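You operate a simulated robot arm through the tools that you are given. There is no shell and no other tool. Be economical: measure what you need, move in short steps, check, and stop when the job is done.

You are at the controls of a simulated robot arm. One attempt, no reset.

## Task
Tip the seeds from the blue and red cups into the black tub.
Fine: put the cups back and close the tub; leave the other tubs and the third cup. Set down upright: what you pick out.

Only the result counts: the job must be done as asked and must still hold three seconds after the hand-in. Knocking over, shifting, dropping, spilling or breaking anything else fails it.

## Robot
A 6-joint arm with a two-finger parallel gripper, fixed in place. Base frame: the origin is at the foot of the arm, x ahead of it, y to its left, z up; the work surface is at about z = 0. Lengths are in m, angles in rad, forces in N, time in s.
With the tool pointing down near the work surface it reaches from about 0.14 to 0.58 m from the base axis. Its first joint turns from -1.152 to 1.152 rad. Payload 2.1 kg.
Tool frame: the origin (TCP) lies between the finger pads and is the grasp point; the fingertips stand 0.03 m ahead of it; z points along the fingers, y is the line along which they close. Largest opening 0.094 m; finger width 0.028, thickness 0.01; the body of the gripper, 0.05 by 0.096 m, starts 0.055 m behind the TCP.
Orientation is that of the tool frame in the base frame, as a unit quaternion [x, y, z, w]. With the fingers straight down and closing along the base's y, the tool's x points along the base's -x, its y along +y and its z along -z.

## Interface
- The arm moves only by the tool drive_tool. Its argument "commands" is a list of rows, each a list of 6 numbers: the shift along the tool's x, y, z in units of 25 mm (1.0 is 25 mm), then the turn, a rotation vector about the tool's x, y, z in units of 8 degrees (1.0 is 8 degrees). In form: [[tx, ty, tz, ax, ay, az], ...]. A call has 1 to 20 rows; each row shifts and turns the commanded pose from where the row before left it, along the tool's axes as they then stand. "claw" is the gripper command, from -1 (fully open) to 1 (shut), values between in proportion, set as the call begins (left out, the last holds). A call with a number of a shift or a turn outside -1 to 1 is refused whole. A row lasts 0.2 s, in which the tool goes at most 0.05 m and 0.15 rad; a call with a longer step from one row to the next is refused whole, and so is a gripper value outside its range. A pose out of reach is approached as far as the arm can. The call stops where the force on the tool passes 40 N (or 10 N more than at its start, if that is more) or the arm is blocked; 0.2 s more then pass. The fingers move at their own pace (about 0.072 m/s each) and stop on an object; they squeeze with about 27 N. The grip force told is the motor's: it shows also when the fingers shut on nothing. Time passes only in rows, and 0.2 s behind the last, so rows that do not move let the fingers close. The reply holds the time, the measured pose of the TCP, the force on the tool along the base axes, the opening and the grip force, in the units named above and with some noise, with the torque about the TCP (base axes, N m) and any sound that the robot's microphone picked up.
- Cameras (640 x 400 px; columns grow to the right, rows downward): "scene" is fixed at [0.0651, -0.3782, 0.4903]; the picture's right is [0.66, -0.75, 0.00], its down [-0.39, -0.34, -0.85] and it looks along [0.64, 0.57, -0.52] (base axes); focal length 243 px, centre (320, 200). "wrist" rides on the gripper at [0.076, 0.014, -0.103] in the tool frame; the picture's right is [-0.18, 0.98, 0.00], its down [-0.75, -0.14, -0.64] and it looks along [-0.63, -0.12, 0.77] (tool axes); focal length 243 px, centre (320, 200).
- snapshot(camera): a new picture of that camera. No time passes.
- point_at(camera, pixels): for up to 12 pixels [column, row] of the newest picture of that camera ("zoom" is the newest enlarged one), the place [x, y, z] in the base frame of the surface seen there, good to about 0.002 m. No time passes.
- zoom(camera, box): a new picture of the part [left, top, right, bottom] of that camera's present view, enlarged. No time passes.
- close_job(): hands the job in; it is judged then, once.

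Keep the steps short. Do not move on a guess: measure, check each grasp and each placing, and mend mistakes. In all there are 80 turns and 34 pictures (those below and enlarged ones count). Leave the gripper open and the arm clear of the work at the hand-in unless told otherwise, and finish with a single line.

The tools are called after "Emit:" as name(argument=value, ...) on one line, values as JSON. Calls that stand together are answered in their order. drive_tool: Moves the arm, as the interface text tells. Its arguments: {"type":"object","properties":{"commands":{"type":"array","items":{"type":"array","items":{"type":"number"}}},"claw":{"type":"number"}},"required":["commands"]} The other tools are called the same way: snapshot (camera) takes a picture; point_at (camera, pixels) gives the place of the surface under pixels of a picture; zoom (camera, box) takes an enlarged picture of a part of a camera's view; close_job () hands the job in.

At the start:

```text
clock: 0.0
tcp_pos: [0.189, -0.1784, 0.3633]
tool_rot: [0.0, 1.0, 0.0, 0.002]
contact_force: [1.4, -0.8, 0.3]
torque: [-0.02, 0.01, 0.02]
gripper_width: 0.0939
grip_force: 0.0
```

scene: 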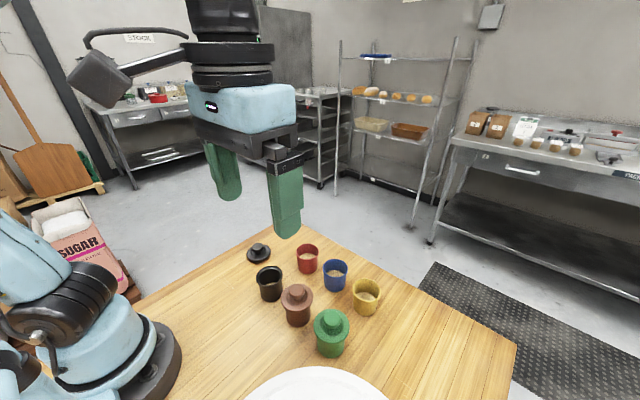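
wrist: 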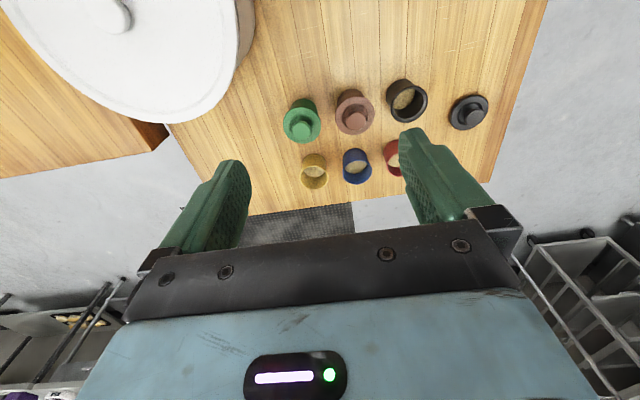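

I see an open black tub with its lid beside it, two lidded tubs (brown and green), and red, blue and yellow cups. I'll zoom in to measure them.

Emit:
zoom(camera="scene", box=[230, 225, 400, 365])

Emit:
zoom(camera="wrist", box=[270, 70, 510, 220])

```text
2.86 times, centred on (315, 295) of scene
```

zoom: 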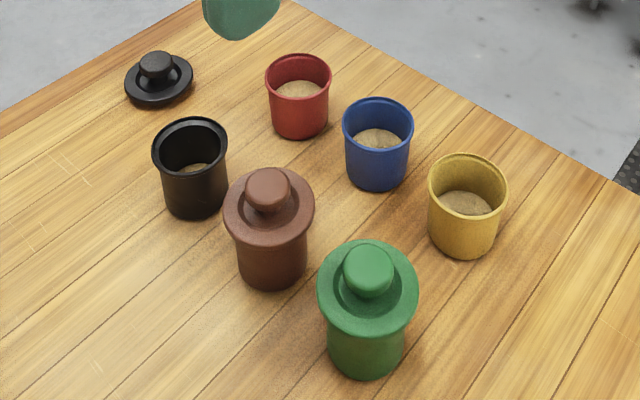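

```text
2.67 times, centred on (390, 145) of wrist
```

zoom: 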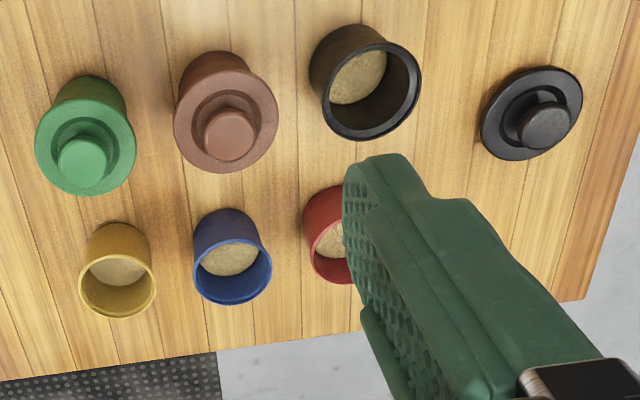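

Now I'll measure rims, bases and the lid from the pictures.

Emit:
point_at(camera="scene", pixels=[[307.9, 244.4], [296.6, 251.6], [318.3, 251.6], [307.9, 259.5], [307.9, 265], [335.2, 259.4], [323.3, 268], [347.2, 268], [335.2, 277], [335.2, 284], [257.6, 246.7], [257.6, 259]])

Emit:
point_at(camera="zoom", pixels=[[386, 45], [331, 115], [416, 75], [365, 136], [360, 75], [546, 128], [545, 90], [484, 150], [578, 85], [230, 258], [230, 302], [228, 133]])

Emit:
point_at(camera="scene", pixels=[[269.4, 266.2], [256.8, 277], [282.3, 277], [269.4, 286.5], [269.4, 294], [271, 283.5], [247, 254], [270, 254], [296, 290.5], [331, 318], [365, 280], [257.6, 244]])

```text
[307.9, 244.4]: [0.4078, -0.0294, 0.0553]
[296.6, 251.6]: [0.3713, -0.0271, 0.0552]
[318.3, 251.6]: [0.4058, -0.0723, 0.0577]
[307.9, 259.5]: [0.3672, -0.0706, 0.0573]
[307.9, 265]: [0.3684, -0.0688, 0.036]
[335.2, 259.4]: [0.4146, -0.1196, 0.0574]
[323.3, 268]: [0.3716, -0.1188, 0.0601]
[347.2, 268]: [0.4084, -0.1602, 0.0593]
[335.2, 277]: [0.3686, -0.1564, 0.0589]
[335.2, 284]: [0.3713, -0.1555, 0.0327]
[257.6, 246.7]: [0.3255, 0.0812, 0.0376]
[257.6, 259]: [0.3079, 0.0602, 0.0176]
```

```text
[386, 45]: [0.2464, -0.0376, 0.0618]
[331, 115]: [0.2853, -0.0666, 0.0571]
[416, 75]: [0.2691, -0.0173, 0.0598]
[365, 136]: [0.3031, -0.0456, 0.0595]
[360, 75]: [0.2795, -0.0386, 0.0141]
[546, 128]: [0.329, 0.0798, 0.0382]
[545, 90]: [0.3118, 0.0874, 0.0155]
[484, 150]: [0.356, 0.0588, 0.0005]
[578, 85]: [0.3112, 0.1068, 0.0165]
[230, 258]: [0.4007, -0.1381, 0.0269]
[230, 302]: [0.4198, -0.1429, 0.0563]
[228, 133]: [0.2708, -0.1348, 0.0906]
```

```text
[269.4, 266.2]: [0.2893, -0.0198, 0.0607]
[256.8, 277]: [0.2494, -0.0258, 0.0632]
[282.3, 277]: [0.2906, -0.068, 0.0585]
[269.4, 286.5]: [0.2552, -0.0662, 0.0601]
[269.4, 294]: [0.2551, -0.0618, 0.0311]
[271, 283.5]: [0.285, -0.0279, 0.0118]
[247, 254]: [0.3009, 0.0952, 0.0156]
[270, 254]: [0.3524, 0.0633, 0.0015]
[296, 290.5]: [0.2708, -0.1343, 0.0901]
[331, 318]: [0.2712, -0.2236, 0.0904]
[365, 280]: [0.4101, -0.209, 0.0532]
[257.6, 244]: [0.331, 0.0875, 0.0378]
```

The measured centres and heights, in metres:

| Object | Centre (x, y) | Height |
|---|---|---|
| Red cup | (0.388, -0.050) | rim z 0.057 |
| Blue cup | (0.391, -0.139) | rim z 0.059 |
| Black tub | (0.271, -0.043) | rim z 0.061 |
| Lid knob | (0.328, 0.082) | top z 0.038 |

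To pour, I want the tool to hold the cup from its free far side, pointing back, and then roll. First I'll dry-test that orientation high in the air.

Emit:
drive_tool(commands=[[-0.8, 0.51, 0.4, 0, 0, 0], [-0.8, 0.51, 0.4, 0, 0, 0], [-0.8, 0.51, 0.4, 0, 0, 0], [-0.8, 0.51, 0.4, 0, 0, 0], [-0.8, 0.51, 0.4, 0, 0, 0], [-0.8, 0.51, 0.4, 0, 0, 0], [-0.8, 0.51, 0.4, 0, 0, 0], [-0.8, 0.51, 0.4, 0, 0, 0], [-0.8, 0.51, 0.4, 0, 0, 0], [-0.8, 0.51, 0.4, 0, 0, 0], [0, 0, 0, 0, 0.9, 0], [0, 0, 0, 0, 0.9, 0], [0, 0, 0, 0, 0.9, 0], [0, 0, 0, 0, 0.9, 0], [0, 0, 0, 0, 0.9, 0], [0, 0, 0, 0, 0.9, 0]], claw=-1)

```text
clock: 3.4
tcp_pos: [0.388, -0.0526, 0.2639]
tool_rot: [-0.002, 0.976, -0.002, -0.22]
contact_force: [0.2, 0.4, -0.1]
torque: [0.04, 0.02, -0.01]
gripper_width: 0.0942
grip_force: 0.1
out of reach, approached as far as the arm can: row 14, 15, 16
```

The arm manages only about 25° of back-pitch there. I'll undo it, yaw 90° so the tool could point along -y, and check the result.

Emit:
drive_tool(commands=[[0, 0, 0, 0, -0.9, 0], [0, 0, 0, 0, -0.9, 0], [0, 0, 0, 0, -0.9, 0], [0, 0, 0, 0, -0.9, 0], [0, 0, 0, 0, -0.9, 0], [0, 0, 0, 0, -0.9, 0], [0, 0, 0, 0, 0, -0.94], [0, 0, 0, 0, 0, -0.94], [0, 0, 0, 0, 0, -0.94], [0, 0, 0, 0, 0, -0.94], [0, 0, 0, 0, 0, -0.94], [0, 0, 0, 0, 0, -0.94], [0, 0, 0, 0, 0, -0.94], [0, 0, 0, 0, 0, -0.94], [0, 0, 0, 0, 0, -0.94], [0, 0, 0, 0, 0, -0.94], [0, 0, 0, 0, 0, -0.94], [0, 0, 0, 0, 0, -0.94]])

```text
clock: 7.2
tcp_pos: [0.3883, -0.0532, 0.2625]
tool_rot: [0.703, -0.694, 0.112, -0.108]
contact_force: [-0.3, -0.5, 0.0]
torque: [0.03, -0.03, 0.0]
gripper_width: 0.0939
grip_force: 0.0
```

The earlier pitch was clamped, so the undo overshot and the tool now leans 18° toward +x. I'll remove the lean with -ax and then test pitching toward -y.

Emit:
drive_tool(commands=[[0, 0, 0, -0.75, 0, 0], [0, 0, 0, -0.75, 0, 0], [0, 0, 0, -0.75, 0, 0], [0, 0, 0, 0, 0.94, 0], [0, 0, 0, 0, 0.94, 0], [0, 0, 0, 0, 0.94, 0], [0, 0, 0, 0, 0.94, 0], [0, 0, 0, 0, 0.94, 0], [0, 0, 0, 0, 0.94, 0], [0, 0, 0, 0, 0.94, 0], [0, 0, 0, 0, 0.94, 0]])

```text
clock: 9.6
tcp_pos: [0.3894, -0.0523, 0.2624]
tool_rot: [0.613, -0.608, 0.357, 0.356]
contact_force: [0.8, 0.3, -1.0]
torque: [-0.03, 0.0, -0.01]
gripper_width: 0.0939
grip_force: 0.1
```

It reached 30° below horizontal pointing along -y, which suits both the side grasp and the pour. Now I'll dry-test the pour motion above the tub: shift -x, go horizontal, then roll.

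Emit:
drive_tool(commands=[[0, 0.9, 0, 0, 0, 0], [0, 0.9, 0, 0, 0, 0], [0, 0.9, 0, 0, 0, 0], [0, 0.9, 0, 0, 0, 0], [0, 0, 0, 0, 0.7, 0], [0, 0, 0, 0, 0.7, 0], [0, 0, 0, 0, 0.7, 0], [0, 0, 0, 0, 0, 1], [0, 0, 0, 0, 0, 1], [0, 0, 0, 0, 0, 1], [0, 0, 0, 0, 0, 1], [0, 0, 0, 0, 0, 1], [0, 0, 0, 0, 0, 1], [0, 0, 0, 0, 0, 1], [0, 0, 0, 0, 0, 1], [0, 0, 0, 0, 0, 1], [0, 0, 0, 0, 0, 1], [0, 0, 0, 0, 0, 1], [0, 0, 0, 0, 0, 1]])

Emit:
snapshot(camera="scene")

```text
clock: 13.6
tcp_pos: [0.2978, -0.0526, 0.2621]
tool_rot: [0.038, 0.78, -0.624, 0.034]
contact_force: [-0.6, -0.7, 0.8]
torque: [-0.01, -0.03, -0.01]
gripper_width: 0.094
grip_force: 0.1
```

```text
29 pictures are left
```

scene: 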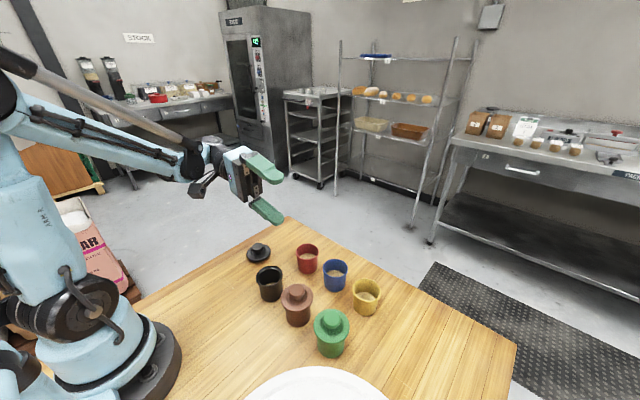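

The dry pour works up to a 96° roll. Next I'll test lower (z about 0.17) with more roll, still clear of the tubs.

Emit:
drive_tool(commands=[[0, 0.9, 0, 0, 0, 0], [0, 0.9, 0, 0, 0, 0], [0, 0.9, 0, 0, 0, 0], [0, 0.9, 0, 0, 0, 0], [0, 0, 0, 0, 0, 1], [0, 0, 0, 0, 0, 1], [0, 0, 0, 0, 0, 1], [0, 0, 0, 0, 0, 1], [0, 0, 0, 0, 0, 1], [0, 0, 0, 0, 0, 1]])

```text
clock: 15.8
tcp_pos: [0.3098, -0.0377, 0.1749]
tool_rot: [0.351, 0.698, -0.554, 0.287]
contact_force: [-0.5, -0.2, 0.3]
torque: [-0.02, 0.01, -0.04]
gripper_width: 0.0942
grip_force: 0.1
out of reach, approached as far as the arm can: row 4
```

I'll step straight down from here, 1 cm at a time, to find where the limit is.

Emit:
drive_tool(commands=[[0.316, 0.229, 0.088, 0, 0, 0], [0.316, 0.229, 0.088, 0, 0, 0], [0.316, 0.229, 0.088, 0, 0, 0], [0.316, 0.229, 0.088, 0, 0, 0]])

```text
clock: 16.8
tcp_pos: [0.31, -0.0372, 0.1357]
tool_rot: [0.35, 0.698, -0.555, 0.286]
contact_force: [-0.1, -0.3, 0.2]
torque: [-0.04, 0.01, 0.02]
gripper_width: 0.0941
grip_force: 0.0
```

Good: z = 0.136 is reachable at a 144° roll. Now I'll roll back at this height to check the whole pour arc is reachable.

Emit:
drive_tool(commands=[[0, 0, 0, 0, 0, -1], [0, 0, 0, 0, 0, -1], [0, 0, 0, 0, 0, -1], [0, 0, 0, 0, 0, -1], [0, 0, 0, 0, 0, -1], [0, 0, 0, 0, 0, -1], [0, 0, 0, 0, 0, -1], [0, 0, 0, 0, 0, -1], [0, 0, 0, 0, 0, -1], [0, 0, 0, 0, 0, -1], [0, 0, 0, 0, 0, -1], [0, 0, 0, 0, 0, -1], [0, 0, 0, 0, 0, -1], [0, 0, 0, 0, 0, -1], [0, 0, 0, 0, 0, -1], [0, 0, 0, 0, 0, -1], [0, 0, 0, 0, 0, -1], [0, 0, 0, 0, 0, -1]])

```text
clock: 20.6
tcp_pos: [0.3096, -0.0382, 0.1376]
tool_rot: [0.557, -0.548, 0.442, 0.44]
contact_force: [0.3, 0.5, -0.1]
torque: [0.01, 0.01, 0.01]
gripper_width: 0.094
grip_force: 0.1
```

The full arc is reachable at (0.31, -0.04, 0.137). Next I'll move beside the red cup on its +y side, pitched about 20° down, at a standoff, and check.

Emit:
drive_tool(commands=[[0, -0.78, 0, 0, 0, 0], [0, -0.78, 0, 0, 0, 0], [0, -0.78, 0, 0, 0, 0], [0, -0.78, 0, 0, 0, 0], [0, 0, 0, 0, -1, 0], [0, 0, -0.7, 0, 0, 0], [0, 0, -0.61, 0, 0, 0], [-0.9, 0, 0, 0, 0, 0], [-0.9, 0, 0, 0, 0, 0], [-0.9, 0, 0, 0, 0, 0], [-0.96, 0, 0, 0, 0, 0]])

Emit:
snapshot(camera="wrist")

Emit:
snapshot(camera="scene")

```text
clock: 23.0
tcp_pos: [0.3877, 0.0196, 0.0607]
tool_rot: [0.586, -0.578, 0.404, 0.399]
contact_force: [-0.1, 0.1, -1.0]
torque: [0.05, -0.01, -0.01]
gripper_width: 0.0941
grip_force: 0.1
out of reach, approached as far as the arm can: row 11
```

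```text
28 pictures are left
```

wrist: 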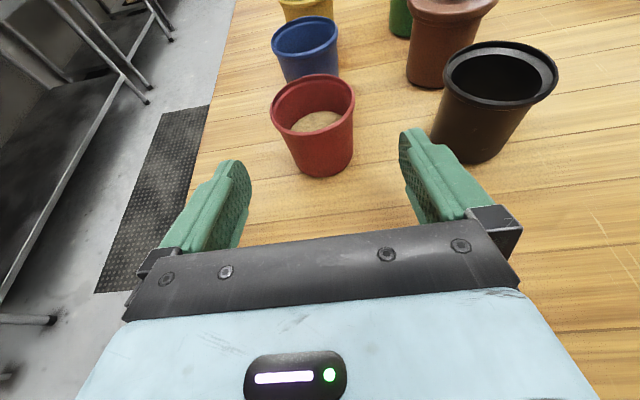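

```text
27 pictures are left
```

scene: 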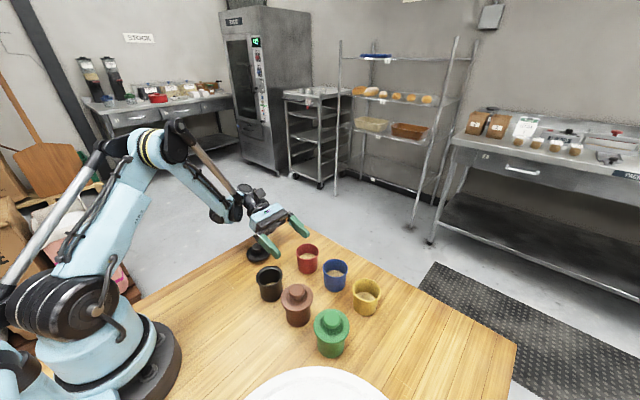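

The fingers straddle the red cup in line with it, at a pitch of 20.8°. I'll advance about 75 mm along the tool axis to the cup.

Emit:
drive_tool(commands=[[0, 0, 0.75, 0, 0, 0], [0, 0, 0.75, 0, 0, 0], [0, 0, 0.75, 0, 0, 0], [0, 0, 0.7, 0, 0, 0]])

Emit:
snapshot(camera="wrist")

```text
clock: 24.0
tcp_pos: [0.3895, -0.0472, 0.0352]
tool_rot: [0.585, -0.579, 0.402, 0.401]
contact_force: [0.5, 0.3, -0.5]
torque: [0.0, 0.02, -0.02]
gripper_width: 0.0941
grip_force: 0.1
```

```text
26 pictures are left
```

wrist: 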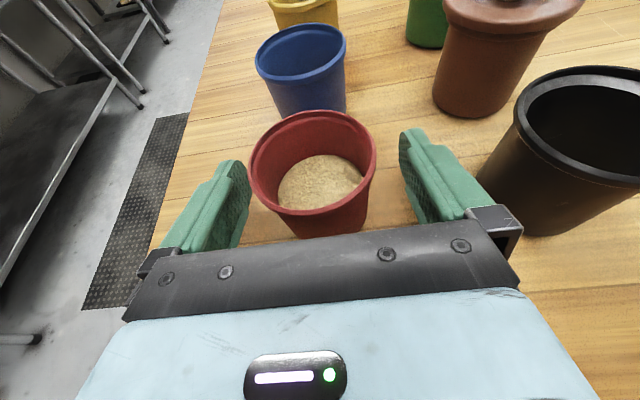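

The red cup is between the fingers at TCP (0.3895, -0.047, 0.035). I'll close.

Emit:
drive_tool(commands=[[0, 0, 0, 0, 0, 0], [0, 0, 0, 0, 0, 0], [0, 0, 0, 0, 0, 0], [0, 0, 0, 0, 0, 0]], claw=1)

```text
clock: 25.0
tcp_pos: [0.3888, -0.0477, 0.0351]
tool_rot: [0.584, -0.579, 0.402, 0.402]
contact_force: [-0.1, 0.3, 0.1]
torque: [-0.03, 0.01, -0.01]
gripper_width: 0.0608
grip_force: 27.3
```

The grip is firm (width 0.061, 27 N). I'll lift straight up 10 cm and check.

Emit:
drive_tool(commands=[[0.374, 0, -0.141, 0, 0, 0], [0.748, 0, -0.282, 0, 0, 0], [0.748, 0, -0.282, 0, 0, 0], [0.748, 0, -0.282, 0, 0, 0], [0.748, 0, -0.282, 0, 0, 0], [0.374, 0, -0.141, 0, 0, 0]])

Emit:
snapshot(camera="wrist")

```text
clock: 26.4
tcp_pos: [0.3909, -0.0486, 0.136]
tool_rot: [0.584, -0.579, 0.403, 0.402]
contact_force: [-0.6, -0.5, -1.1]
torque: [-0.01, 0.03, 0.02]
gripper_width: 0.0606
grip_force: 26.7
```

```text
25 pictures are left
```

wrist: 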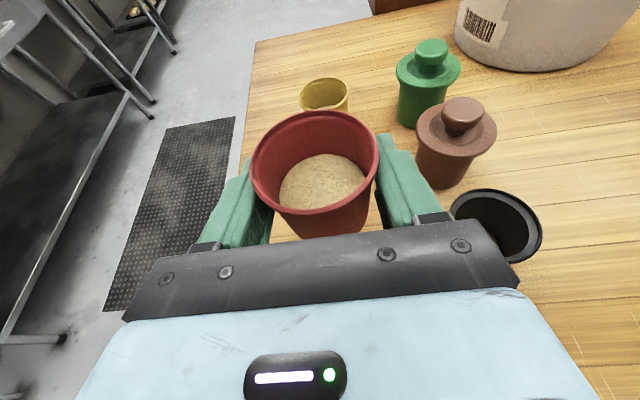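

The red cup is held upright with its seeds. I'll pitch up 8° and move over to the tub's +x side, at about (0.301, -0.049, 0.127).

Emit:
drive_tool(commands=[[0, 0, 0, 0, 0.5, 0], [0, 0, 0, 0, 0.5, 0], [-0.07, 0.6, 0, 0, 0, 0], [-0.07, 0.6, 0, 0, 0, 0], [-0.07, 0.6, 0, 0, 0, 0], [-0.07, 0.6, 0, 0, 0, 0], [-0.07, 0.6, 0, 0, 0, 0], [-0.07, 0.6, 0, 0, 0, 0]])

```text
clock: 28.2
tcp_pos: [0.301, -0.0492, 0.1262]
tool_rot: [0.555, -0.55, 0.442, 0.441]
contact_force: [-0.3, 0.1, -1.0]
torque: [0.03, 0.03, 0.0]
gripper_width: 0.061
grip_force: 26.9
```

Right on target. Now I'll roll 56° and look before anything pours.

Emit:
drive_tool(commands=[[0, 0, 0, 0, 0, 1], [0, 0, 0, 0, 0, 1], [0, 0, 0, 0, 0, 1], [0, 0, 0, 0, 0, 1], [0, 0, 0, 0, 0, 1], [0, 0, 0, 0, 0, 1], [0, 0, 0, 0, 0, 1]])

Emit:
zoom(camera="scene", box=[220, 180, 380, 320])

```text
clock: 29.8
tcp_pos: [0.2989, -0.0462, 0.1252]
tool_rot: [-0.231, 0.746, -0.598, -0.18]
contact_force: [-0.1, -0.3, -0.8]
torque: [0.01, -0.02, 0.02]
gripper_width: 0.0609
grip_force: 27.2
```

```text
2.86 times, centred on (300, 250) of scene
```

zoom: 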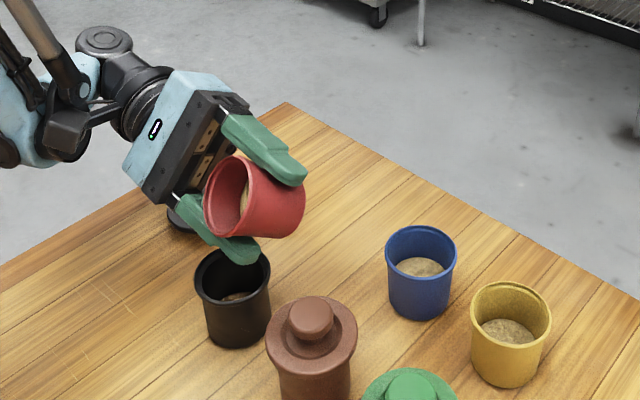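

The cup is tilted 56° over the tub, with the seeds still inside and the lip above the tub opening. I'll continue rolling with small -x shifts to keep the lip over the tub.

Emit:
drive_tool(commands=[[0, 0, 0, 0, 0, 1], [0, 0, 0, 0, 0, 1], [0.05, 0, 0, 0, 0, 1], [0.08, 0, 0, 0, 0, 1], [0.1, 0, 0, 0, 0, 1]])

Emit:
zoom(camera="scene", box=[220, 180, 380, 320])

```text
clock: 31.0
tcp_pos: [0.293, -0.0475, 0.1259]
tool_rot: [0.038, 0.78, -0.623, 0.035]
contact_force: [0.2, -0.1, -0.7]
torque: [-0.04, 0.01, 0.01]
gripper_width: 0.0607
grip_force: 27.4
```

```text
2.86 times, centred on (300, 250) of scene
```

zoom: 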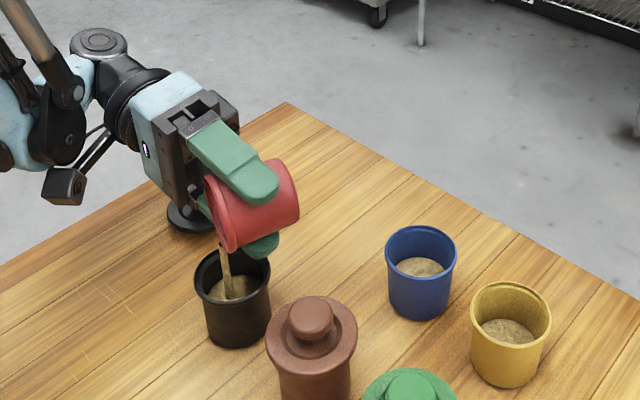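

A clean stream is falling into the middle of the tub. I'll continue slowly to about 150°, shifting -x to follow the lip.

Emit:
drive_tool(commands=[[0, 0, 0, 0, 0, 0], [0.055, -0.01, 0, 0, 0, 0.5], [0.055, -0.01, 0, 0, 0, 0.5], [0.052, -0.017, 0, 0, 0, 0.5], [0.052, -0.017, 0, 0, 0, 0.5], [0.05, -0.025, 0, 0, 0, 0.5], [0.05, -0.025, 0, 0, 0, 0.5], [0.045, -0.03, 0, 0, 0, 0.5], [0.045, -0.03, 0, 0, 0, 0.5], [0.08, -0.07, 0, 0, 0, 1], [0.07, -0.085, 0, 0, 0, 1], [0.06, -0.09, 0, 0, 0, 1], [0, 0, 0, 0, 0, 0], [0, 0, 0, 0, 0, 0], [0, 0, 0, 0, 0, 0]])

Emit:
zoom(camera="scene", box=[220, 180, 380, 320])

Emit:
snapshot(camera="wrist")

```text
clock: 34.2
tcp_pos: [0.2777, -0.0541, 0.1278]
tool_rot: [0.397, 0.673, -0.533, 0.323]
contact_force: [0.2, -0.4, -0.6]
torque: [0.01, -0.01, -0.01]
gripper_width: 0.0607
grip_force: 26.5
out of reach, approached as far as the arm can: row 8, 11
```

```text
2.86 times, centred on (300, 250) of scene
```

zoom: 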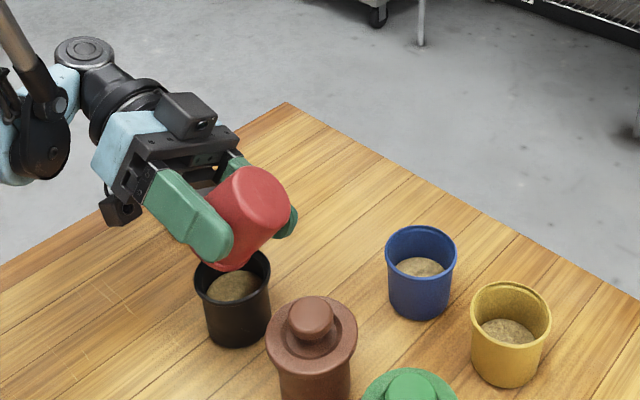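

```text
21 pictures are left
```

wrist: 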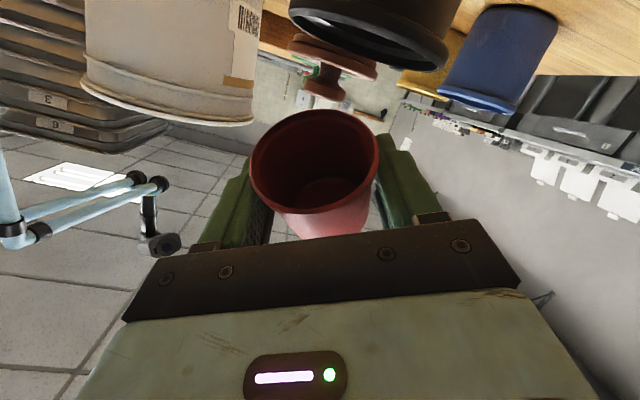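

The red cup is empty, all of it went into the tub, and the table is clean. I'll shift +x and roll back upright.

Emit:
drive_tool(commands=[[-0.26, 0.48, 0, 0, 0, 0], [-0.26, 0.48, 0, 0, 0, 0], [0, 0, 0, 0, 0, -1], [0, 0, 0, 0, 0, -1], [0, 0, 0, 0, 0, -1], [0, 0, 0, 0, 0, -1], [0, 0, 0, 0, 0, -1], [0, 0, 0, 0, 0, -1], [0, 0, 0, 0, 0, -1], [0, 0, 0, 0, 0, -1], [0, 0, 0, 0, 0, -1], [0, 0, 0, 0, 0, -1], [0, 0, 0, 0, 0, -1], [0, 0, 0, 0, 0, -1], [0, 0, 0, 0, 0, -1], [0, 0, 0, 0, 0, -1], [0, 0, 0, 0, 0, -1], [0, 0, 0, 0, 0, -1]])

```text
clock: 38.0
tcp_pos: [0.3058, -0.0524, 0.1269]
tool_rot: [-0.43, 0.652, -0.524, -0.339]
contact_force: [-0.3, -0.3, 0.3]
torque: [-0.02, -0.01, 0.04]
gripper_width: 0.0607
grip_force: 26.9
```

Now I'll finish the roll back, move to above the red cup's home and restore the 20.7° pitch.

Emit:
drive_tool(commands=[[0, 0, 0, 0, 0, -1], [0, 0, 0, 0, 0, -1], [0, 0, 0, 0, 0, -1], [0.07, -0.66, 0, 0, 0, 0], [0.07, -0.66, 0, 0, 0, 0], [0.07, -0.66, 0, 0, 0, 0], [0.07, -0.66, 0, 0, 0, 0], [0.07, -0.66, 0, 0, 0, 0], [0, 0, 0, 0, -0.5, 0], [0, 0, 0, 0, -0.5, 0], [0, 0, 0, 0, 0, 0]])

```text
clock: 40.4
tcp_pos: [0.3879, -0.055, 0.1361]
tool_rot: [0.585, -0.579, 0.403, 0.401]
contact_force: [0.1, -0.4, -0.4]
torque: [-0.02, 0.02, -0.05]
gripper_width: 0.0606
grip_force: 27.4
```

The orientation matches the grasp. I'll correct y by +7 mm and lower straight down to just above the table.

Emit:
drive_tool(commands=[[-0.103, -0.03, -0.273, 0, 0, 0], [-0.748, 0, 0.282, 0, 0, 0], [-0.748, 0, 0.282, 0, 0, 0], [-0.748, 0, 0.282, 0, 0, 0], [-0.748, 0, 0.282, 0, 0, 0], [-0.5, 0, 0.188, 0, 0, 0], [0, 0, 0, 0, 0, 0]])

```text
clock: 42.0
tcp_pos: [0.3885, -0.0471, 0.0422]
tool_rot: [0.584, -0.579, 0.402, 0.402]
contact_force: [-0.4, 0.1, -0.6]
torque: [-0.02, 0.0, -0.01]
gripper_width: 0.0607
grip_force: 26.9
```

I have 7 mm left. I'll lower in small steps to the grasp height and read the force.

Emit:
drive_tool(commands=[[-0.1, 0, 0.038, 0, 0, 0], [-0.1, 0, 0.038, 0, 0, 0], [-0.04, 0, 0.015, 0, 0, 0], [0, 0, 0, 0, 0, 0]])

```text
clock: 43.0
tcp_pos: [0.3891, -0.0462, 0.0355]
tool_rot: [0.584, -0.58, 0.402, 0.402]
contact_force: [0.7, -0.2, -0.6]
torque: [-0.05, 0.01, 0.02]
gripper_width: 0.0605
grip_force: 26.5
```

It's within half a millimetre. One more tiny step down, then I'll open.

Emit:
drive_tool(commands=[[-0.025, 0, 0.01, 0, 0, 0], [0, 0, 0, 0, 0, 0]])

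Emit:
drive_tool(commands=[[0, 0, 0, 0, 0, 0], [0, 0, 0, 0, 0, 0], [0, 0, 0, 0, 0, 0]], claw=-1)

Emit:
drive_tool(commands=[[0, 0, -0.7, 0, 0, 0], [0, 0, -0.7, 0, 0, 0], [0, 0, -0.7, 0, 0, 0], [0, 0, -0.7, 0, 0, 0], [0, 0, 0, 0, 0, 0]])

Emit:
zoom(camera="scene", box=[220, 180, 400, 340])

```text
clock: 43.6
tcp_pos: [0.3877, -0.0456, 0.0346]
tool_rot: [0.585, -0.579, 0.402, 0.401]
contact_force: [-0.6, 0.0, 0.4]
torque: [-0.01, -0.04, 0.0]
gripper_width: 0.0608
grip_force: 27.2
```

```text
clock: 44.4
tcp_pos: [0.3879, -0.0466, 0.0356]
tool_rot: [0.585, -0.579, 0.403, 0.401]
contact_force: [0.9, 0.4, 0.5]
torque: [0.0, 0.02, -0.02]
gripper_width: 0.094
grip_force: 0.0
```

```text
clock: 45.6
tcp_pos: [0.3902, 0.0177, 0.0584]
tool_rot: [0.585, -0.579, 0.403, 0.401]
contact_force: [0.2, -0.2, 0.4]
torque: [-0.04, 0.0, 0.0]
gripper_width: 0.0938
grip_force: 0.2
```

```text
2.50 times, centred on (310, 260) of scene
```

zoom: 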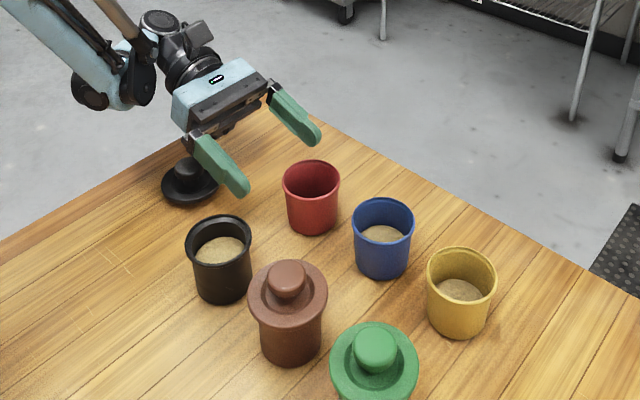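

The red cup is home, upright and empty. I'll measure the tub's seed level, the blue cup's rim and the lid.

Emit:
point_at(camera="zoom", pixels=[[220, 250], [225, 244], [383, 234], [383, 199], [355, 218], [412, 218], [383, 241], [312, 161], [313, 196], [186, 165]])

```text
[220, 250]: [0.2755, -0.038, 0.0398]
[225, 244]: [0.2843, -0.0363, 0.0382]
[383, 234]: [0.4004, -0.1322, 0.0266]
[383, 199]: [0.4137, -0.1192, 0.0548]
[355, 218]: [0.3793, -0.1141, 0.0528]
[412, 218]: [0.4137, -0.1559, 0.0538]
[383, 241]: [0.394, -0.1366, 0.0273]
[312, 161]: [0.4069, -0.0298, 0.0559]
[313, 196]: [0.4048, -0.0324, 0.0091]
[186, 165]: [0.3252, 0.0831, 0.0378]
```

The tub level is now about z 0.039 with the rim at 0.061. I'll look closely at the heap, to see whether blue's seeds will fit.

Emit:
zoom(camera="scene", box=[250, 255, 290, 305])

Emit:
snapshot(camera="wrist")

```text
8.00 times, centred on (270, 280) of scene
```

zoom: 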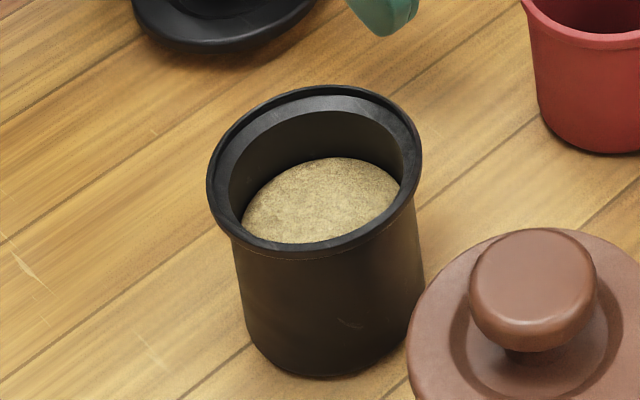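

```text
18 pictures are left
```

wrist: 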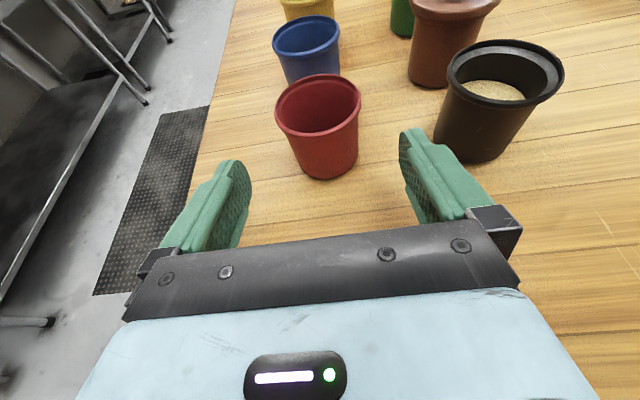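

Emit:
point_at(camera="zoom", pixels=[[255, 215], [290, 235], [320, 200], [340, 165], [390, 185], [315, 110], [315, 90], [215, 180], [414, 150], [315, 250], [320, 120], [320, 150]])

```text
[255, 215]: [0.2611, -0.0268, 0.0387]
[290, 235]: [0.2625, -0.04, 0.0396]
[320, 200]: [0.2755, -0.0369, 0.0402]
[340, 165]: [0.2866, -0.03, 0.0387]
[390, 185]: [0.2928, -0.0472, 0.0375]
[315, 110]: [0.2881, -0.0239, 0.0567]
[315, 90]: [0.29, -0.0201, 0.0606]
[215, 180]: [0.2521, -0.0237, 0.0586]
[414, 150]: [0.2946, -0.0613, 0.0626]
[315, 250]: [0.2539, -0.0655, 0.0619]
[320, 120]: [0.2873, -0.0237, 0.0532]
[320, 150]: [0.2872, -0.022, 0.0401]
```

The seeds form a flat level at 0.039, so I'll watch the fill when I pour blue. The red cup blocks a shallow approach to blue from +y, so I'll grip blue at 40° pitch, where the body clears red by about 4 mm. I'm going above blue at z 0.15 first.

Emit:
drive_tool(commands=[[0.856, 0, -0.323, 0, 0, 0], [0.856, 0, -0.323, 0, 0, 0], [0.856, 0, -0.323, 0, 0, 0], [0.856, 0, -0.323, 0, 0, 0], [0, 0, 0, 0, -0.8, 0], [0, 0, 0, 0, -0.8, 0], [0, 0, 0, 0, -0.8, 0], [0.673, 0, 0.802, 0, 0, 0], [0.673, 0, 0.802, 0, 0, 0], [0.673, 0, 0.802, 0, 0, 0], [0.673, 0, 0.802, 0, 0, 0], [0.673, 0, 0.802, 0, 0, 0], [0.673, 0, 0.802, 0, 0, 0], [0, 0, 0, 0, 0, 0]])

Emit:
snapshot(camera="wrist")

Emit:
point_at(camera="wrist", pixels=[[320, 120]])

```text
clock: 48.6
tcp_pos: [0.3917, -0.14, 0.1505]
tool_rot: [0.644, -0.637, 0.3, 0.299]
contact_force: [-0.1, 0.7, -0.1]
torque: [-0.01, 0.02, 0.0]
gripper_width: 0.0939
grip_force: 0.0
```

```text
17 pictures are left
```

wrist: 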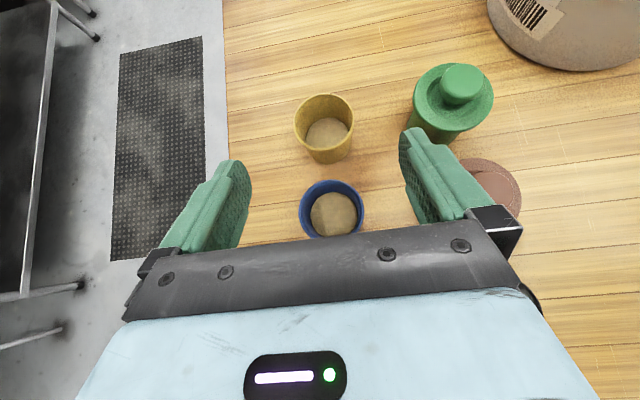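

```text
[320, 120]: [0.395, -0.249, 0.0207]
```

The pitch is 39.9°. I'll measure the blue cup precisely in this view.

Emit:
point_at(camera="wrist", pixels=[[301, 208], [363, 208], [332, 182], [332, 234], [335, 215], [325, 140]])

```text
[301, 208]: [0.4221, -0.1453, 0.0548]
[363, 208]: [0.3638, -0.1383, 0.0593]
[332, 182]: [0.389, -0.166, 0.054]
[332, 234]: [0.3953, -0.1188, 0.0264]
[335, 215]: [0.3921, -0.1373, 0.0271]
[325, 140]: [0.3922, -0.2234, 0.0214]
```

Blue's centre is (0.393, -0.139), which is aligned. I'll descend vertically to z about 0.046.

Emit:
drive_tool(commands=[[-0.539, 0, 0.452, 0, 0, 0], [-0.539, 0, 0.452, 0, 0, 0], [-0.539, 0, 0.452, 0, 0, 0], [-0.539, 0, 0.452, 0, 0, 0], [-0.539, 0, 0.452, 0, 0, 0], [-0.47, -0.04, 0.395, 0, 0, 0], [0, 0, 0, 0, 0, 0]])

Emit:
zoom(camera="scene", box=[260, 190, 400, 310])

```text
clock: 50.2
tcp_pos: [0.3909, -0.1377, 0.0468]
tool_rot: [0.644, -0.637, 0.299, 0.299]
contact_force: [-0.4, -0.6, 0.0]
torque: [-0.03, -0.03, -0.01]
gripper_width: 0.0942
grip_force: 0.0
```

```text
3.33 times, centred on (330, 250) of scene
```

zoom: 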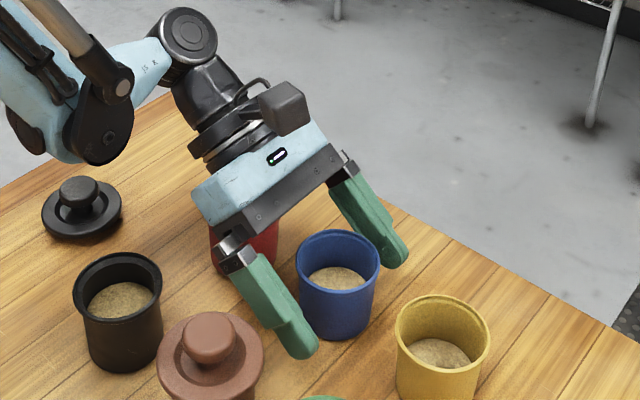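

The blue cup is between the fingers, red is untouched, and the brown tub is clear. I'll close and lift.

Emit:
drive_tool(commands=[[0, 0, 0, 0, 0, 0], [0, 0, 0, 0, 0, 0], [0, 0, 0, 0, 0, 0], [0, 0, 0, 0, 0, 0]], claw=1)

Emit:
drive_tool(commands=[[0.153, 0, -0.129, 0, 0, 0], [0.46, 0, -0.386, 0, 0, 0], [0.613, 0, -0.514, 0, 0, 0], [0.613, 0, -0.514, 0, 0, 0], [0.613, 0, -0.514, 0, 0, 0], [0.613, 0, -0.514, 0, 0, 0], [0.46, 0, -0.386, 0, 0, 0], [0, 0, 0, 0, 0, 0]])

Emit:
zoom(camera="scene", box=[220, 160, 420, 320])

```text
clock: 51.2
tcp_pos: [0.3904, -0.1383, 0.0466]
tool_rot: [0.644, -0.638, 0.299, 0.3]
contact_force: [0.2, 0.8, 0.5]
torque: [-0.02, -0.02, 0.02]
gripper_width: 0.0604
grip_force: 26.7
```

```text
clock: 53.0
tcp_pos: [0.3912, -0.1385, 0.1614]
tool_rot: [0.644, -0.637, 0.299, 0.299]
contact_force: [0.6, 0.2, -1.0]
torque: [0.02, 0.03, 0.0]
gripper_width: 0.0602
grip_force: 27.0
```

```text
2.50 times, centred on (320, 240) of scene
```

zoom: 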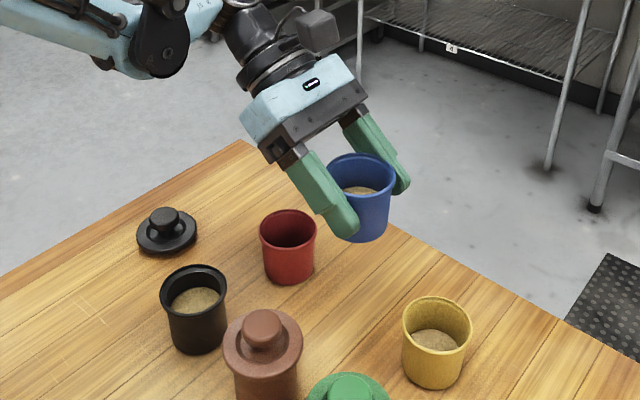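

Blue is held upright and full. I'll move over the tub to about (0.272, -0.064, 0.16) and pitch the tool steeper (q about 80°), so a roll keeps the mouth tilt at or below 60°.

Emit:
drive_tool(commands=[[-0.32, 0.793, -0.38, 0, 0, 0], [-0.32, 0.793, -0.38, 0, 0, 0], [-0.32, 0.793, -0.38, 0, 0, 0], [-0.32, 0.793, -0.38, 0, 0, 0], [-0.32, 0.793, -0.38, 0, 0, 0], [-0.32, 0.793, -0.38, 0, 0, 0], [0, 0, 0, 0, -0.7, 0], [0, 0, 0, 0, -0.7, 0], [0, 0, 0, 0, -0.7, 0], [0, 0, 0, 0, -0.7, 0], [0, 0, 0, 0, -0.7, 0], [0, 0, 0, 0, -0.7, 0], [0, 0, 0, 0, -0.7, 0], [0, 0, 0, 0, 0, 0]])

```text
clock: 56.0
tcp_pos: [0.2722, -0.0642, 0.1627]
tool_rot: [0.707, -0.701, 0.066, 0.067]
contact_force: [-0.7, -0.4, 0.0]
torque: [-0.03, 0.0, 0.03]
gripper_width: 0.06
grip_force: 26.8
```

In position. Now I'll roll +88°; the mouth tilt stays below 60°.

Emit:
drive_tool(commands=[[0, 0, 0, 0, 0, 0.9], [0, 0, 0, 0, 0, 0.9], [0, 0, 0, 0, 0, 0.9], [0, 0, 0, 0, 0, 0.9], [0, 0, 0, 0, 0, 0.9], [0, 0, 0, 0, 0, 0.9], [0, 0, 0, 0, 0, 0.9], [0, 0, 0, 0, 0, 0.9], [0, 0, 0, 0, 0, 0.9], [0, 0, 0, 0, 0, 0.9], [0, 0, 0, 0, 0, 0.9], [0, 0, 0, 0, 0, 0.9]])

Emit:
zoom(camera="scene", box=[200, 160, 400, 320])

```text
clock: 58.6
tcp_pos: [0.2721, -0.0646, 0.1619]
tool_rot: [-0.035, 0.995, -0.095, -0.003]
contact_force: [1.0, -0.7, -1.2]
torque: [-0.01, 0.03, -0.03]
gripper_width: 0.0594
grip_force: 26.9
```

```text
2.50 times, centred on (300, 240) of scene
```

zoom: 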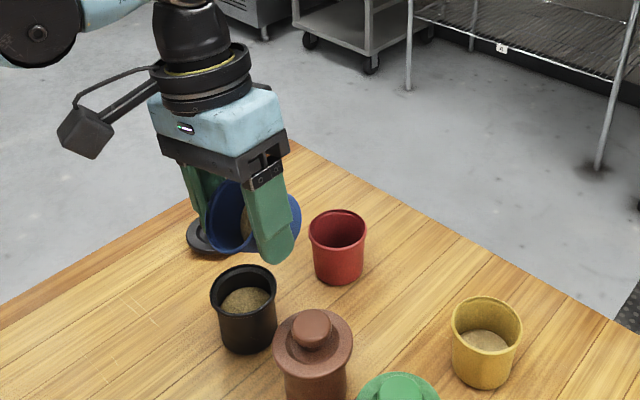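

The tilt is about 50° and the seeds are retained. The width crept by 1 mm, so I'll watch for slipping. I'll continue the roll.

Emit:
drive_tool(commands=[[0, 0, 0, 0, 0, 0.9], [0, 0, 0, 0, 0, 0.9], [0, 0, 0, 0, 0, 0.9], [0, 0, 0, 0, 0, 0.9], [0, 0, 0, 0, 0, 0.9], [0, 0, 0, 0, 0, 0.9], [0, 0, 0, 0, 0, 0.9], [0, 0, 0, 0, 0, 0.9], [0, 0, 0, 0, 0, 0.9], [0, 0, 0, 0, 0, 0.9], [0, 0, 0, 0, 0, 0.9], [0, 0, 0, 0, 0, 0.9]])

Emit:
zoom(camera="scene", box=[200, 160, 400, 320])

```text
clock: 61.2
tcp_pos: [0.2707, -0.0647, 0.1612]
tool_rot: [0.655, 0.749, -0.072, 0.063]
contact_force: [0.5, -0.3, -1.2]
torque: [0.0, -0.03, -0.01]
gripper_width: 0.0595
grip_force: 27.0
```

```text
2.50 times, centred on (300, 240) of scene
```

zoom: 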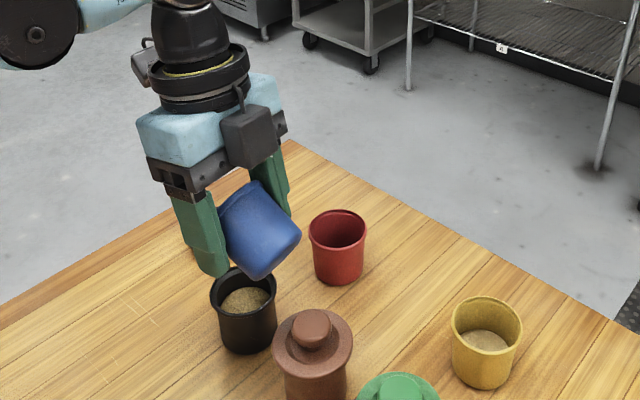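

The cup is tilted about 60° with its mouth toward +y, and nothing has spilled. I'll lower to z about 0.126, then pitch slowly to start the stream and check it.

Emit:
drive_tool(commands=[[0.13, 0.017, 0.69, 0, 0, 0], [0.13, 0.017, 0.69, 0, 0, 0], [0, 0, 0, 0, -0.7, 0], [0, 0, 0, 0, -0.7, 0], [0, 0, 0, 0, -0.5, 0], [0, 0, 0, 0, -0.5, 0], [0.05, 0, -0.035, 0, -0.5, 0], [0.05, 0, -0.035, 0, 0, 0]])

Emit:
zoom(camera="scene", box=[200, 180, 360, 320])

```text
clock: 63.0
tcp_pos: [0.2706, -0.0609, 0.1278]
tool_rot: [0.628, 0.721, -0.202, 0.211]
contact_force: [-0.3, 0.0, -1.0]
torque: [0.02, -0.01, 0.0]
gripper_width: 0.0595
grip_force: 27.0
```

```text
2.86 times, centred on (280, 250) of scene
```

zoom: 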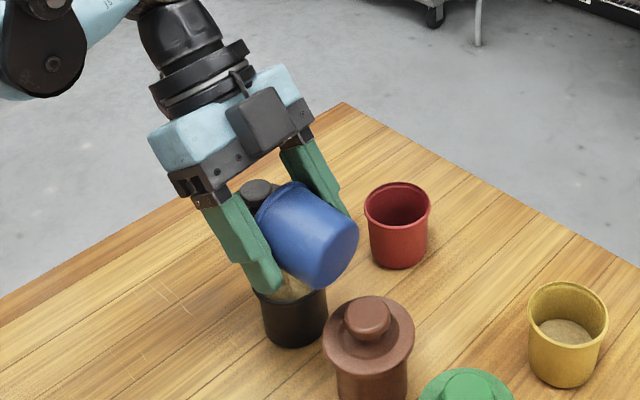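

I can see seed colour near the tub opening at (290, 290). The wrist camera should show the mouth and the tub.

Emit:
snapshot(camera="wrist")

```text
11 pictures are left
```

wrist: 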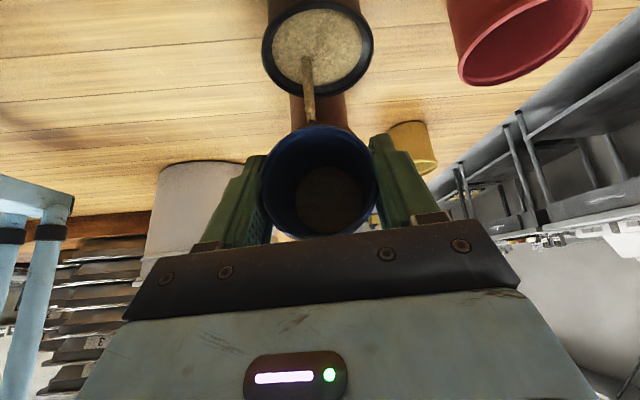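

I have an excellent view: a thin stream is landing inside the tub. I'll measure the current tub level and where the stream lands.

Emit:
point_at(camera="wrist", pixels=[[335, 40], [295, 30], [309, 65], [320, 92], [270, 40], [367, 45], [325, 195]])

```text
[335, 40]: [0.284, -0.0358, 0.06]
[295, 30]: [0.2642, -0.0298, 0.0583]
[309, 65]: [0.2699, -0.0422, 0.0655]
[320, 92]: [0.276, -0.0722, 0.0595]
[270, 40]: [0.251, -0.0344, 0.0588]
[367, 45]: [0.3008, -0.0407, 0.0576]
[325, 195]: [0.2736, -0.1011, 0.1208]
```

The tub is nearly at the rim and the cup nearly empty, so this is the last of the stream. I'll finish draining gently, following the lip.

Emit:
drive_tool(commands=[[0, 0, 0, 0, 0, 0], [0, 0, 0, 0, 0, 0], [0, 0, 0, 0, 0, 0], [0.05, 0, -0.05, 0, -0.3, 0], [0.05, 0, -0.05, 0, -0.3, 0], [0, 0, 0, 0, 0, 0]])

Emit:
snapshot(camera="wrist")

Emit:
point_at(camera="wrist", pixels=[[335, 40], [295, 30], [309, 65], [325, 195], [325, 170], [320, 15], [350, 50]])

```text
clock: 64.4
tcp_pos: [0.2703, -0.0567, 0.1282]
tool_rot: [0.618, 0.713, -0.228, 0.243]
contact_force: [0.1, -0.6, -0.6]
torque: [0.03, -0.02, -0.03]
gripper_width: 0.059
grip_force: 27.2
```

```text
10 pictures are left
```

wrist: 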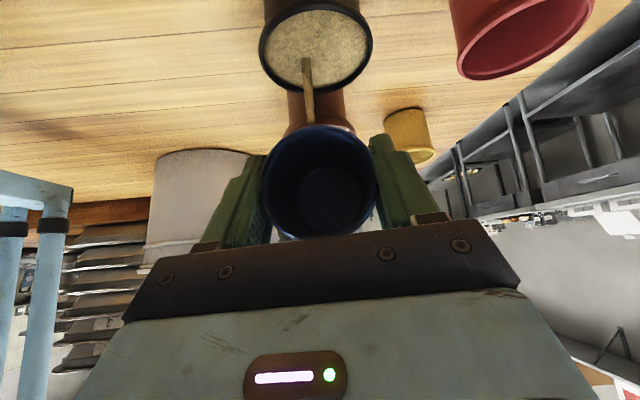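

```text
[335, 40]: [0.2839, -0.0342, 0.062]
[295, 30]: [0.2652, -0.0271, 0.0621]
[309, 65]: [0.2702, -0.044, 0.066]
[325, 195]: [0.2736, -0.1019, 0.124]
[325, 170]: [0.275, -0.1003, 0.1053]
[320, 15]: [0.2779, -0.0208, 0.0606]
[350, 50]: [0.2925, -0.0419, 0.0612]
```

The cup looks empty. I'll wait for the stream to end, then check the tub with an enlarged scene view.

Emit:
drive_tool(commands=[[0, 0, 0, 0, 0, 0], [0, 0, 0, 0, 0, 0], [0, 0, 0, 0, 0, 0], [0, 0, 0, 0, 0, 0], [0, 0, 0, 0, 0, 0]])

Emit:
snapshot(camera="wrist")

Emit:
point_at(camera="wrist", pixels=[[335, 40], [295, 30], [309, 50], [325, 195], [266, 40], [368, 45]])

```text
clock: 65.6
tcp_pos: [0.271, -0.0567, 0.1281]
tool_rot: [0.618, 0.712, -0.228, 0.241]
contact_force: [0.9, 0.1, -1.1]
torque: [0.02, 0.02, 0.01]
gripper_width: 0.0592
grip_force: 27.3
```

```text
9 pictures are left
```

wrist: 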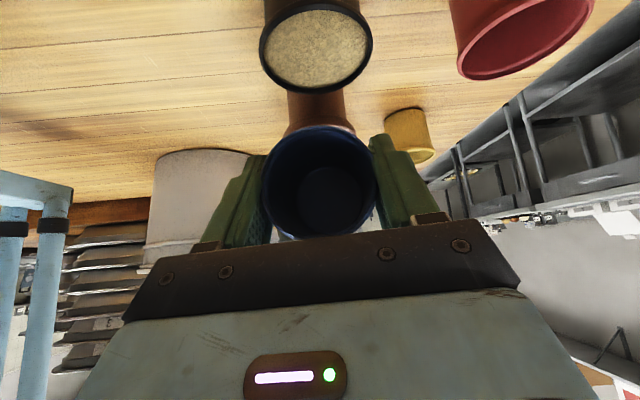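

```text
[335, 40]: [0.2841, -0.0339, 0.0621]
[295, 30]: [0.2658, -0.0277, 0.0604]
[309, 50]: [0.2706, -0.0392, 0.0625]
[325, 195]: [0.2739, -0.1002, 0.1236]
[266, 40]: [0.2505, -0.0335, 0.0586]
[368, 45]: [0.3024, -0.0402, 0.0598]
```

The stream has ended, blue is empty and the tub is full to the brim with none on the table. I'll reverse the motion: rise, pitch back, roll back.

Emit:
drive_tool(commands=[[-0.425, -0.02, -0.53, 0, 0, 0], [-0.425, -0.02, -0.53, 0, 0, 0], [0, 0, 0, 0, 0.875, 0], [0, 0, 0, 0, 0.875, 0], [0, 0, 0, 0, 0.875, 0], [0, 0, 0, 0, 0.875, 0], [0, 0, 0, 0, 0, -1], [0, 0, 0, 0, 0, -1], [0, 0, 0, 0, 0, -1], [0, 0, 0, 0, 0, -1], [0, 0, 0, 0, 0, -1], [0, 0, 0, 0, 0, -1], [0, 0, 0, 0, 0, -1], [0, 0, 0, 0, 0, -1], [0, 0, 0, 0, 0, -1], [0, 0, 0, 0, 0, -1], [0, 0, 0, 0, 0, -1], [0, 0, 0, 0, 0, -1], [0, 0, 0, 0, 0, -1], [0, 0, 0, 0, 0, -1]])

Emit:
drive_tool(commands=[[0, 0, 0, 0, 0, -0.95], [0, 0, 0, 0, 0, -0.95], [0, 0, 0, 0, 0, -0.95], [0, 0, 0, 0, 0, -0.95], [0, 0, 0, 0, 0, -0.95], [0, 0, 0, 0, 0, -0.95], [0, 0, 0, 0, 0, -0.95], [0, 0, 0, 0, 0, -0.95], [0, 0, 0, 0, 0.7, 0], [0, 0, 0, 0, 0.7, 0], [0, 0, 0, 0, 0.7, 0], [0, 0, 0, 0, 0.7, 0], [0, 0, 0, 0, 0.7, 0], [0, 0, 0, 0, 0.7, 0], [0, 0, 0, 0, 0.7, 0], [0, 0, 0, 0, 0, 0]])

```text
clock: 69.8
tcp_pos: [0.2696, -0.0582, 0.1621]
tool_rot: [-0.256, 0.962, -0.091, -0.025]
contact_force: [0.4, 1.0, 0.0]
torque: [-0.01, -0.03, 0.01]
gripper_width: 0.059
grip_force: 26.8
```

```text
clock: 73.2
tcp_pos: [0.2706, -0.0578, 0.1637]
tool_rot: [0.644, -0.637, 0.301, 0.299]
contact_force: [0.0, 0.4, -1.1]
torque: [0.04, 0.02, 0.01]
gripper_width: 0.0591
grip_force: 27.0
```

The orientation matches the grasp again. I'll move above blue's home and check the cup's attitude.

Emit:
drive_tool(commands=[[0.345, -0.8, 0.411, 0, 0, 0], [0.345, -0.8, 0.411, 0, 0, 0], [0.345, -0.8, 0.411, 0, 0, 0], [0.345, -0.8, 0.411, 0, 0, 0], [0.345, -0.8, 0.411, 0, 0, 0], [0.345, -0.8, 0.411, 0, 0, 0], [0, 0, 0, 0, 0, 0]])

Emit:
zoom(camera="scene", box=[240, 160, 400, 300])

```text
clock: 74.8
tcp_pos: [0.3912, -0.1386, 0.162]
tool_rot: [0.644, -0.638, 0.3, 0.299]
contact_force: [0.2, -0.4, -1.0]
torque: [-0.02, 0.02, -0.01]
gripper_width: 0.059
grip_force: 26.9
```

```text
2.86 times, centred on (320, 230) of scene
```

zoom: 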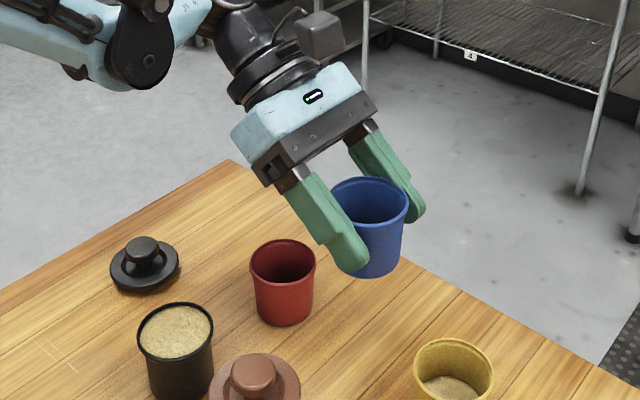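

The cup looks upright. I'll measure its rim and bottom relative to the TCP to detect any slip before setting it down.

Emit:
point_at(camera="zoom", pixels=[[370, 179], [334, 197], [406, 205], [372, 217], [375, 224], [372, 270], [385, 268], [178, 335], [205, 320], [145, 335], [170, 308], [141, 245]])

```text
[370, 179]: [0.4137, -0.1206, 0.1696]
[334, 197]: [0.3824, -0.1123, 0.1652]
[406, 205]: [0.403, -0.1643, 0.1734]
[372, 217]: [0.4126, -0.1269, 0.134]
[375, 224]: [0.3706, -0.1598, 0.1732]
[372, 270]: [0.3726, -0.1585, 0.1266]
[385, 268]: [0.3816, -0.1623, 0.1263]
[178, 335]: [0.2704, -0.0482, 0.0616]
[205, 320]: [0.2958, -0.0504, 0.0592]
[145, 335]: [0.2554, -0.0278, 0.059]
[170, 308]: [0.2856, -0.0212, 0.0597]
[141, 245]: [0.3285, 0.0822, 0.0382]
```

The rim slopes about 7°: the -y side is higher, so the cup pivoted slightly in the grip. I'll cancel that with a -7° pitch, then descend to z about 0.054 (contact expected near 0.050).

Emit:
drive_tool(commands=[[0, 0, 0, 0, -0.45, 0], [0, 0, 0, 0, -0.45, 0], [-0.49, 0, 0.527, 0, 0, 0], [-0.49, 0, 0.527, 0, 0, 0], [-0.49, 0, 0.527, 0, 0, 0], [-0.49, 0, 0.527, 0, 0, 0], [-0.49, 0, 0.527, 0, 0, 0], [0, 0, 0, 0, 0, 0]])

Emit:
zoom(camera="scene", box=[260, 200, 400, 320])

```text
clock: 76.6
tcp_pos: [0.3914, -0.1386, 0.0721]
tool_rot: [0.661, -0.655, 0.258, 0.258]
contact_force: [0.3, 0.3, -0.1]
torque: [0.01, -0.01, 0.01]
gripper_width: 0.0588
grip_force: 27.2
```

```text
3.33 times, centred on (330, 260) of scene
```

zoom: 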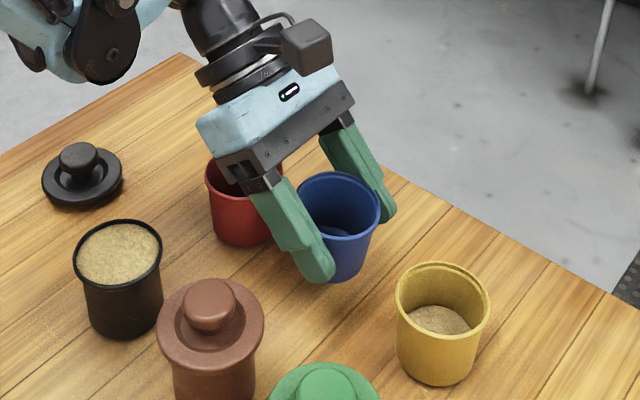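

Emit:
point_at(camera="zoom", pixels=[[338, 173], [303, 195], [379, 205], [342, 238], [355, 176], [365, 232], [340, 275]])

```text
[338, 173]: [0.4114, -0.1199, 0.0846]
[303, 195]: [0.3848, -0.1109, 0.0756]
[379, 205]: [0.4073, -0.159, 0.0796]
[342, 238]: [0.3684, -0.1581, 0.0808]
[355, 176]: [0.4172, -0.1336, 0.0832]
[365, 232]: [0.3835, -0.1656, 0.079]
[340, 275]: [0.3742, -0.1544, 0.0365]
```

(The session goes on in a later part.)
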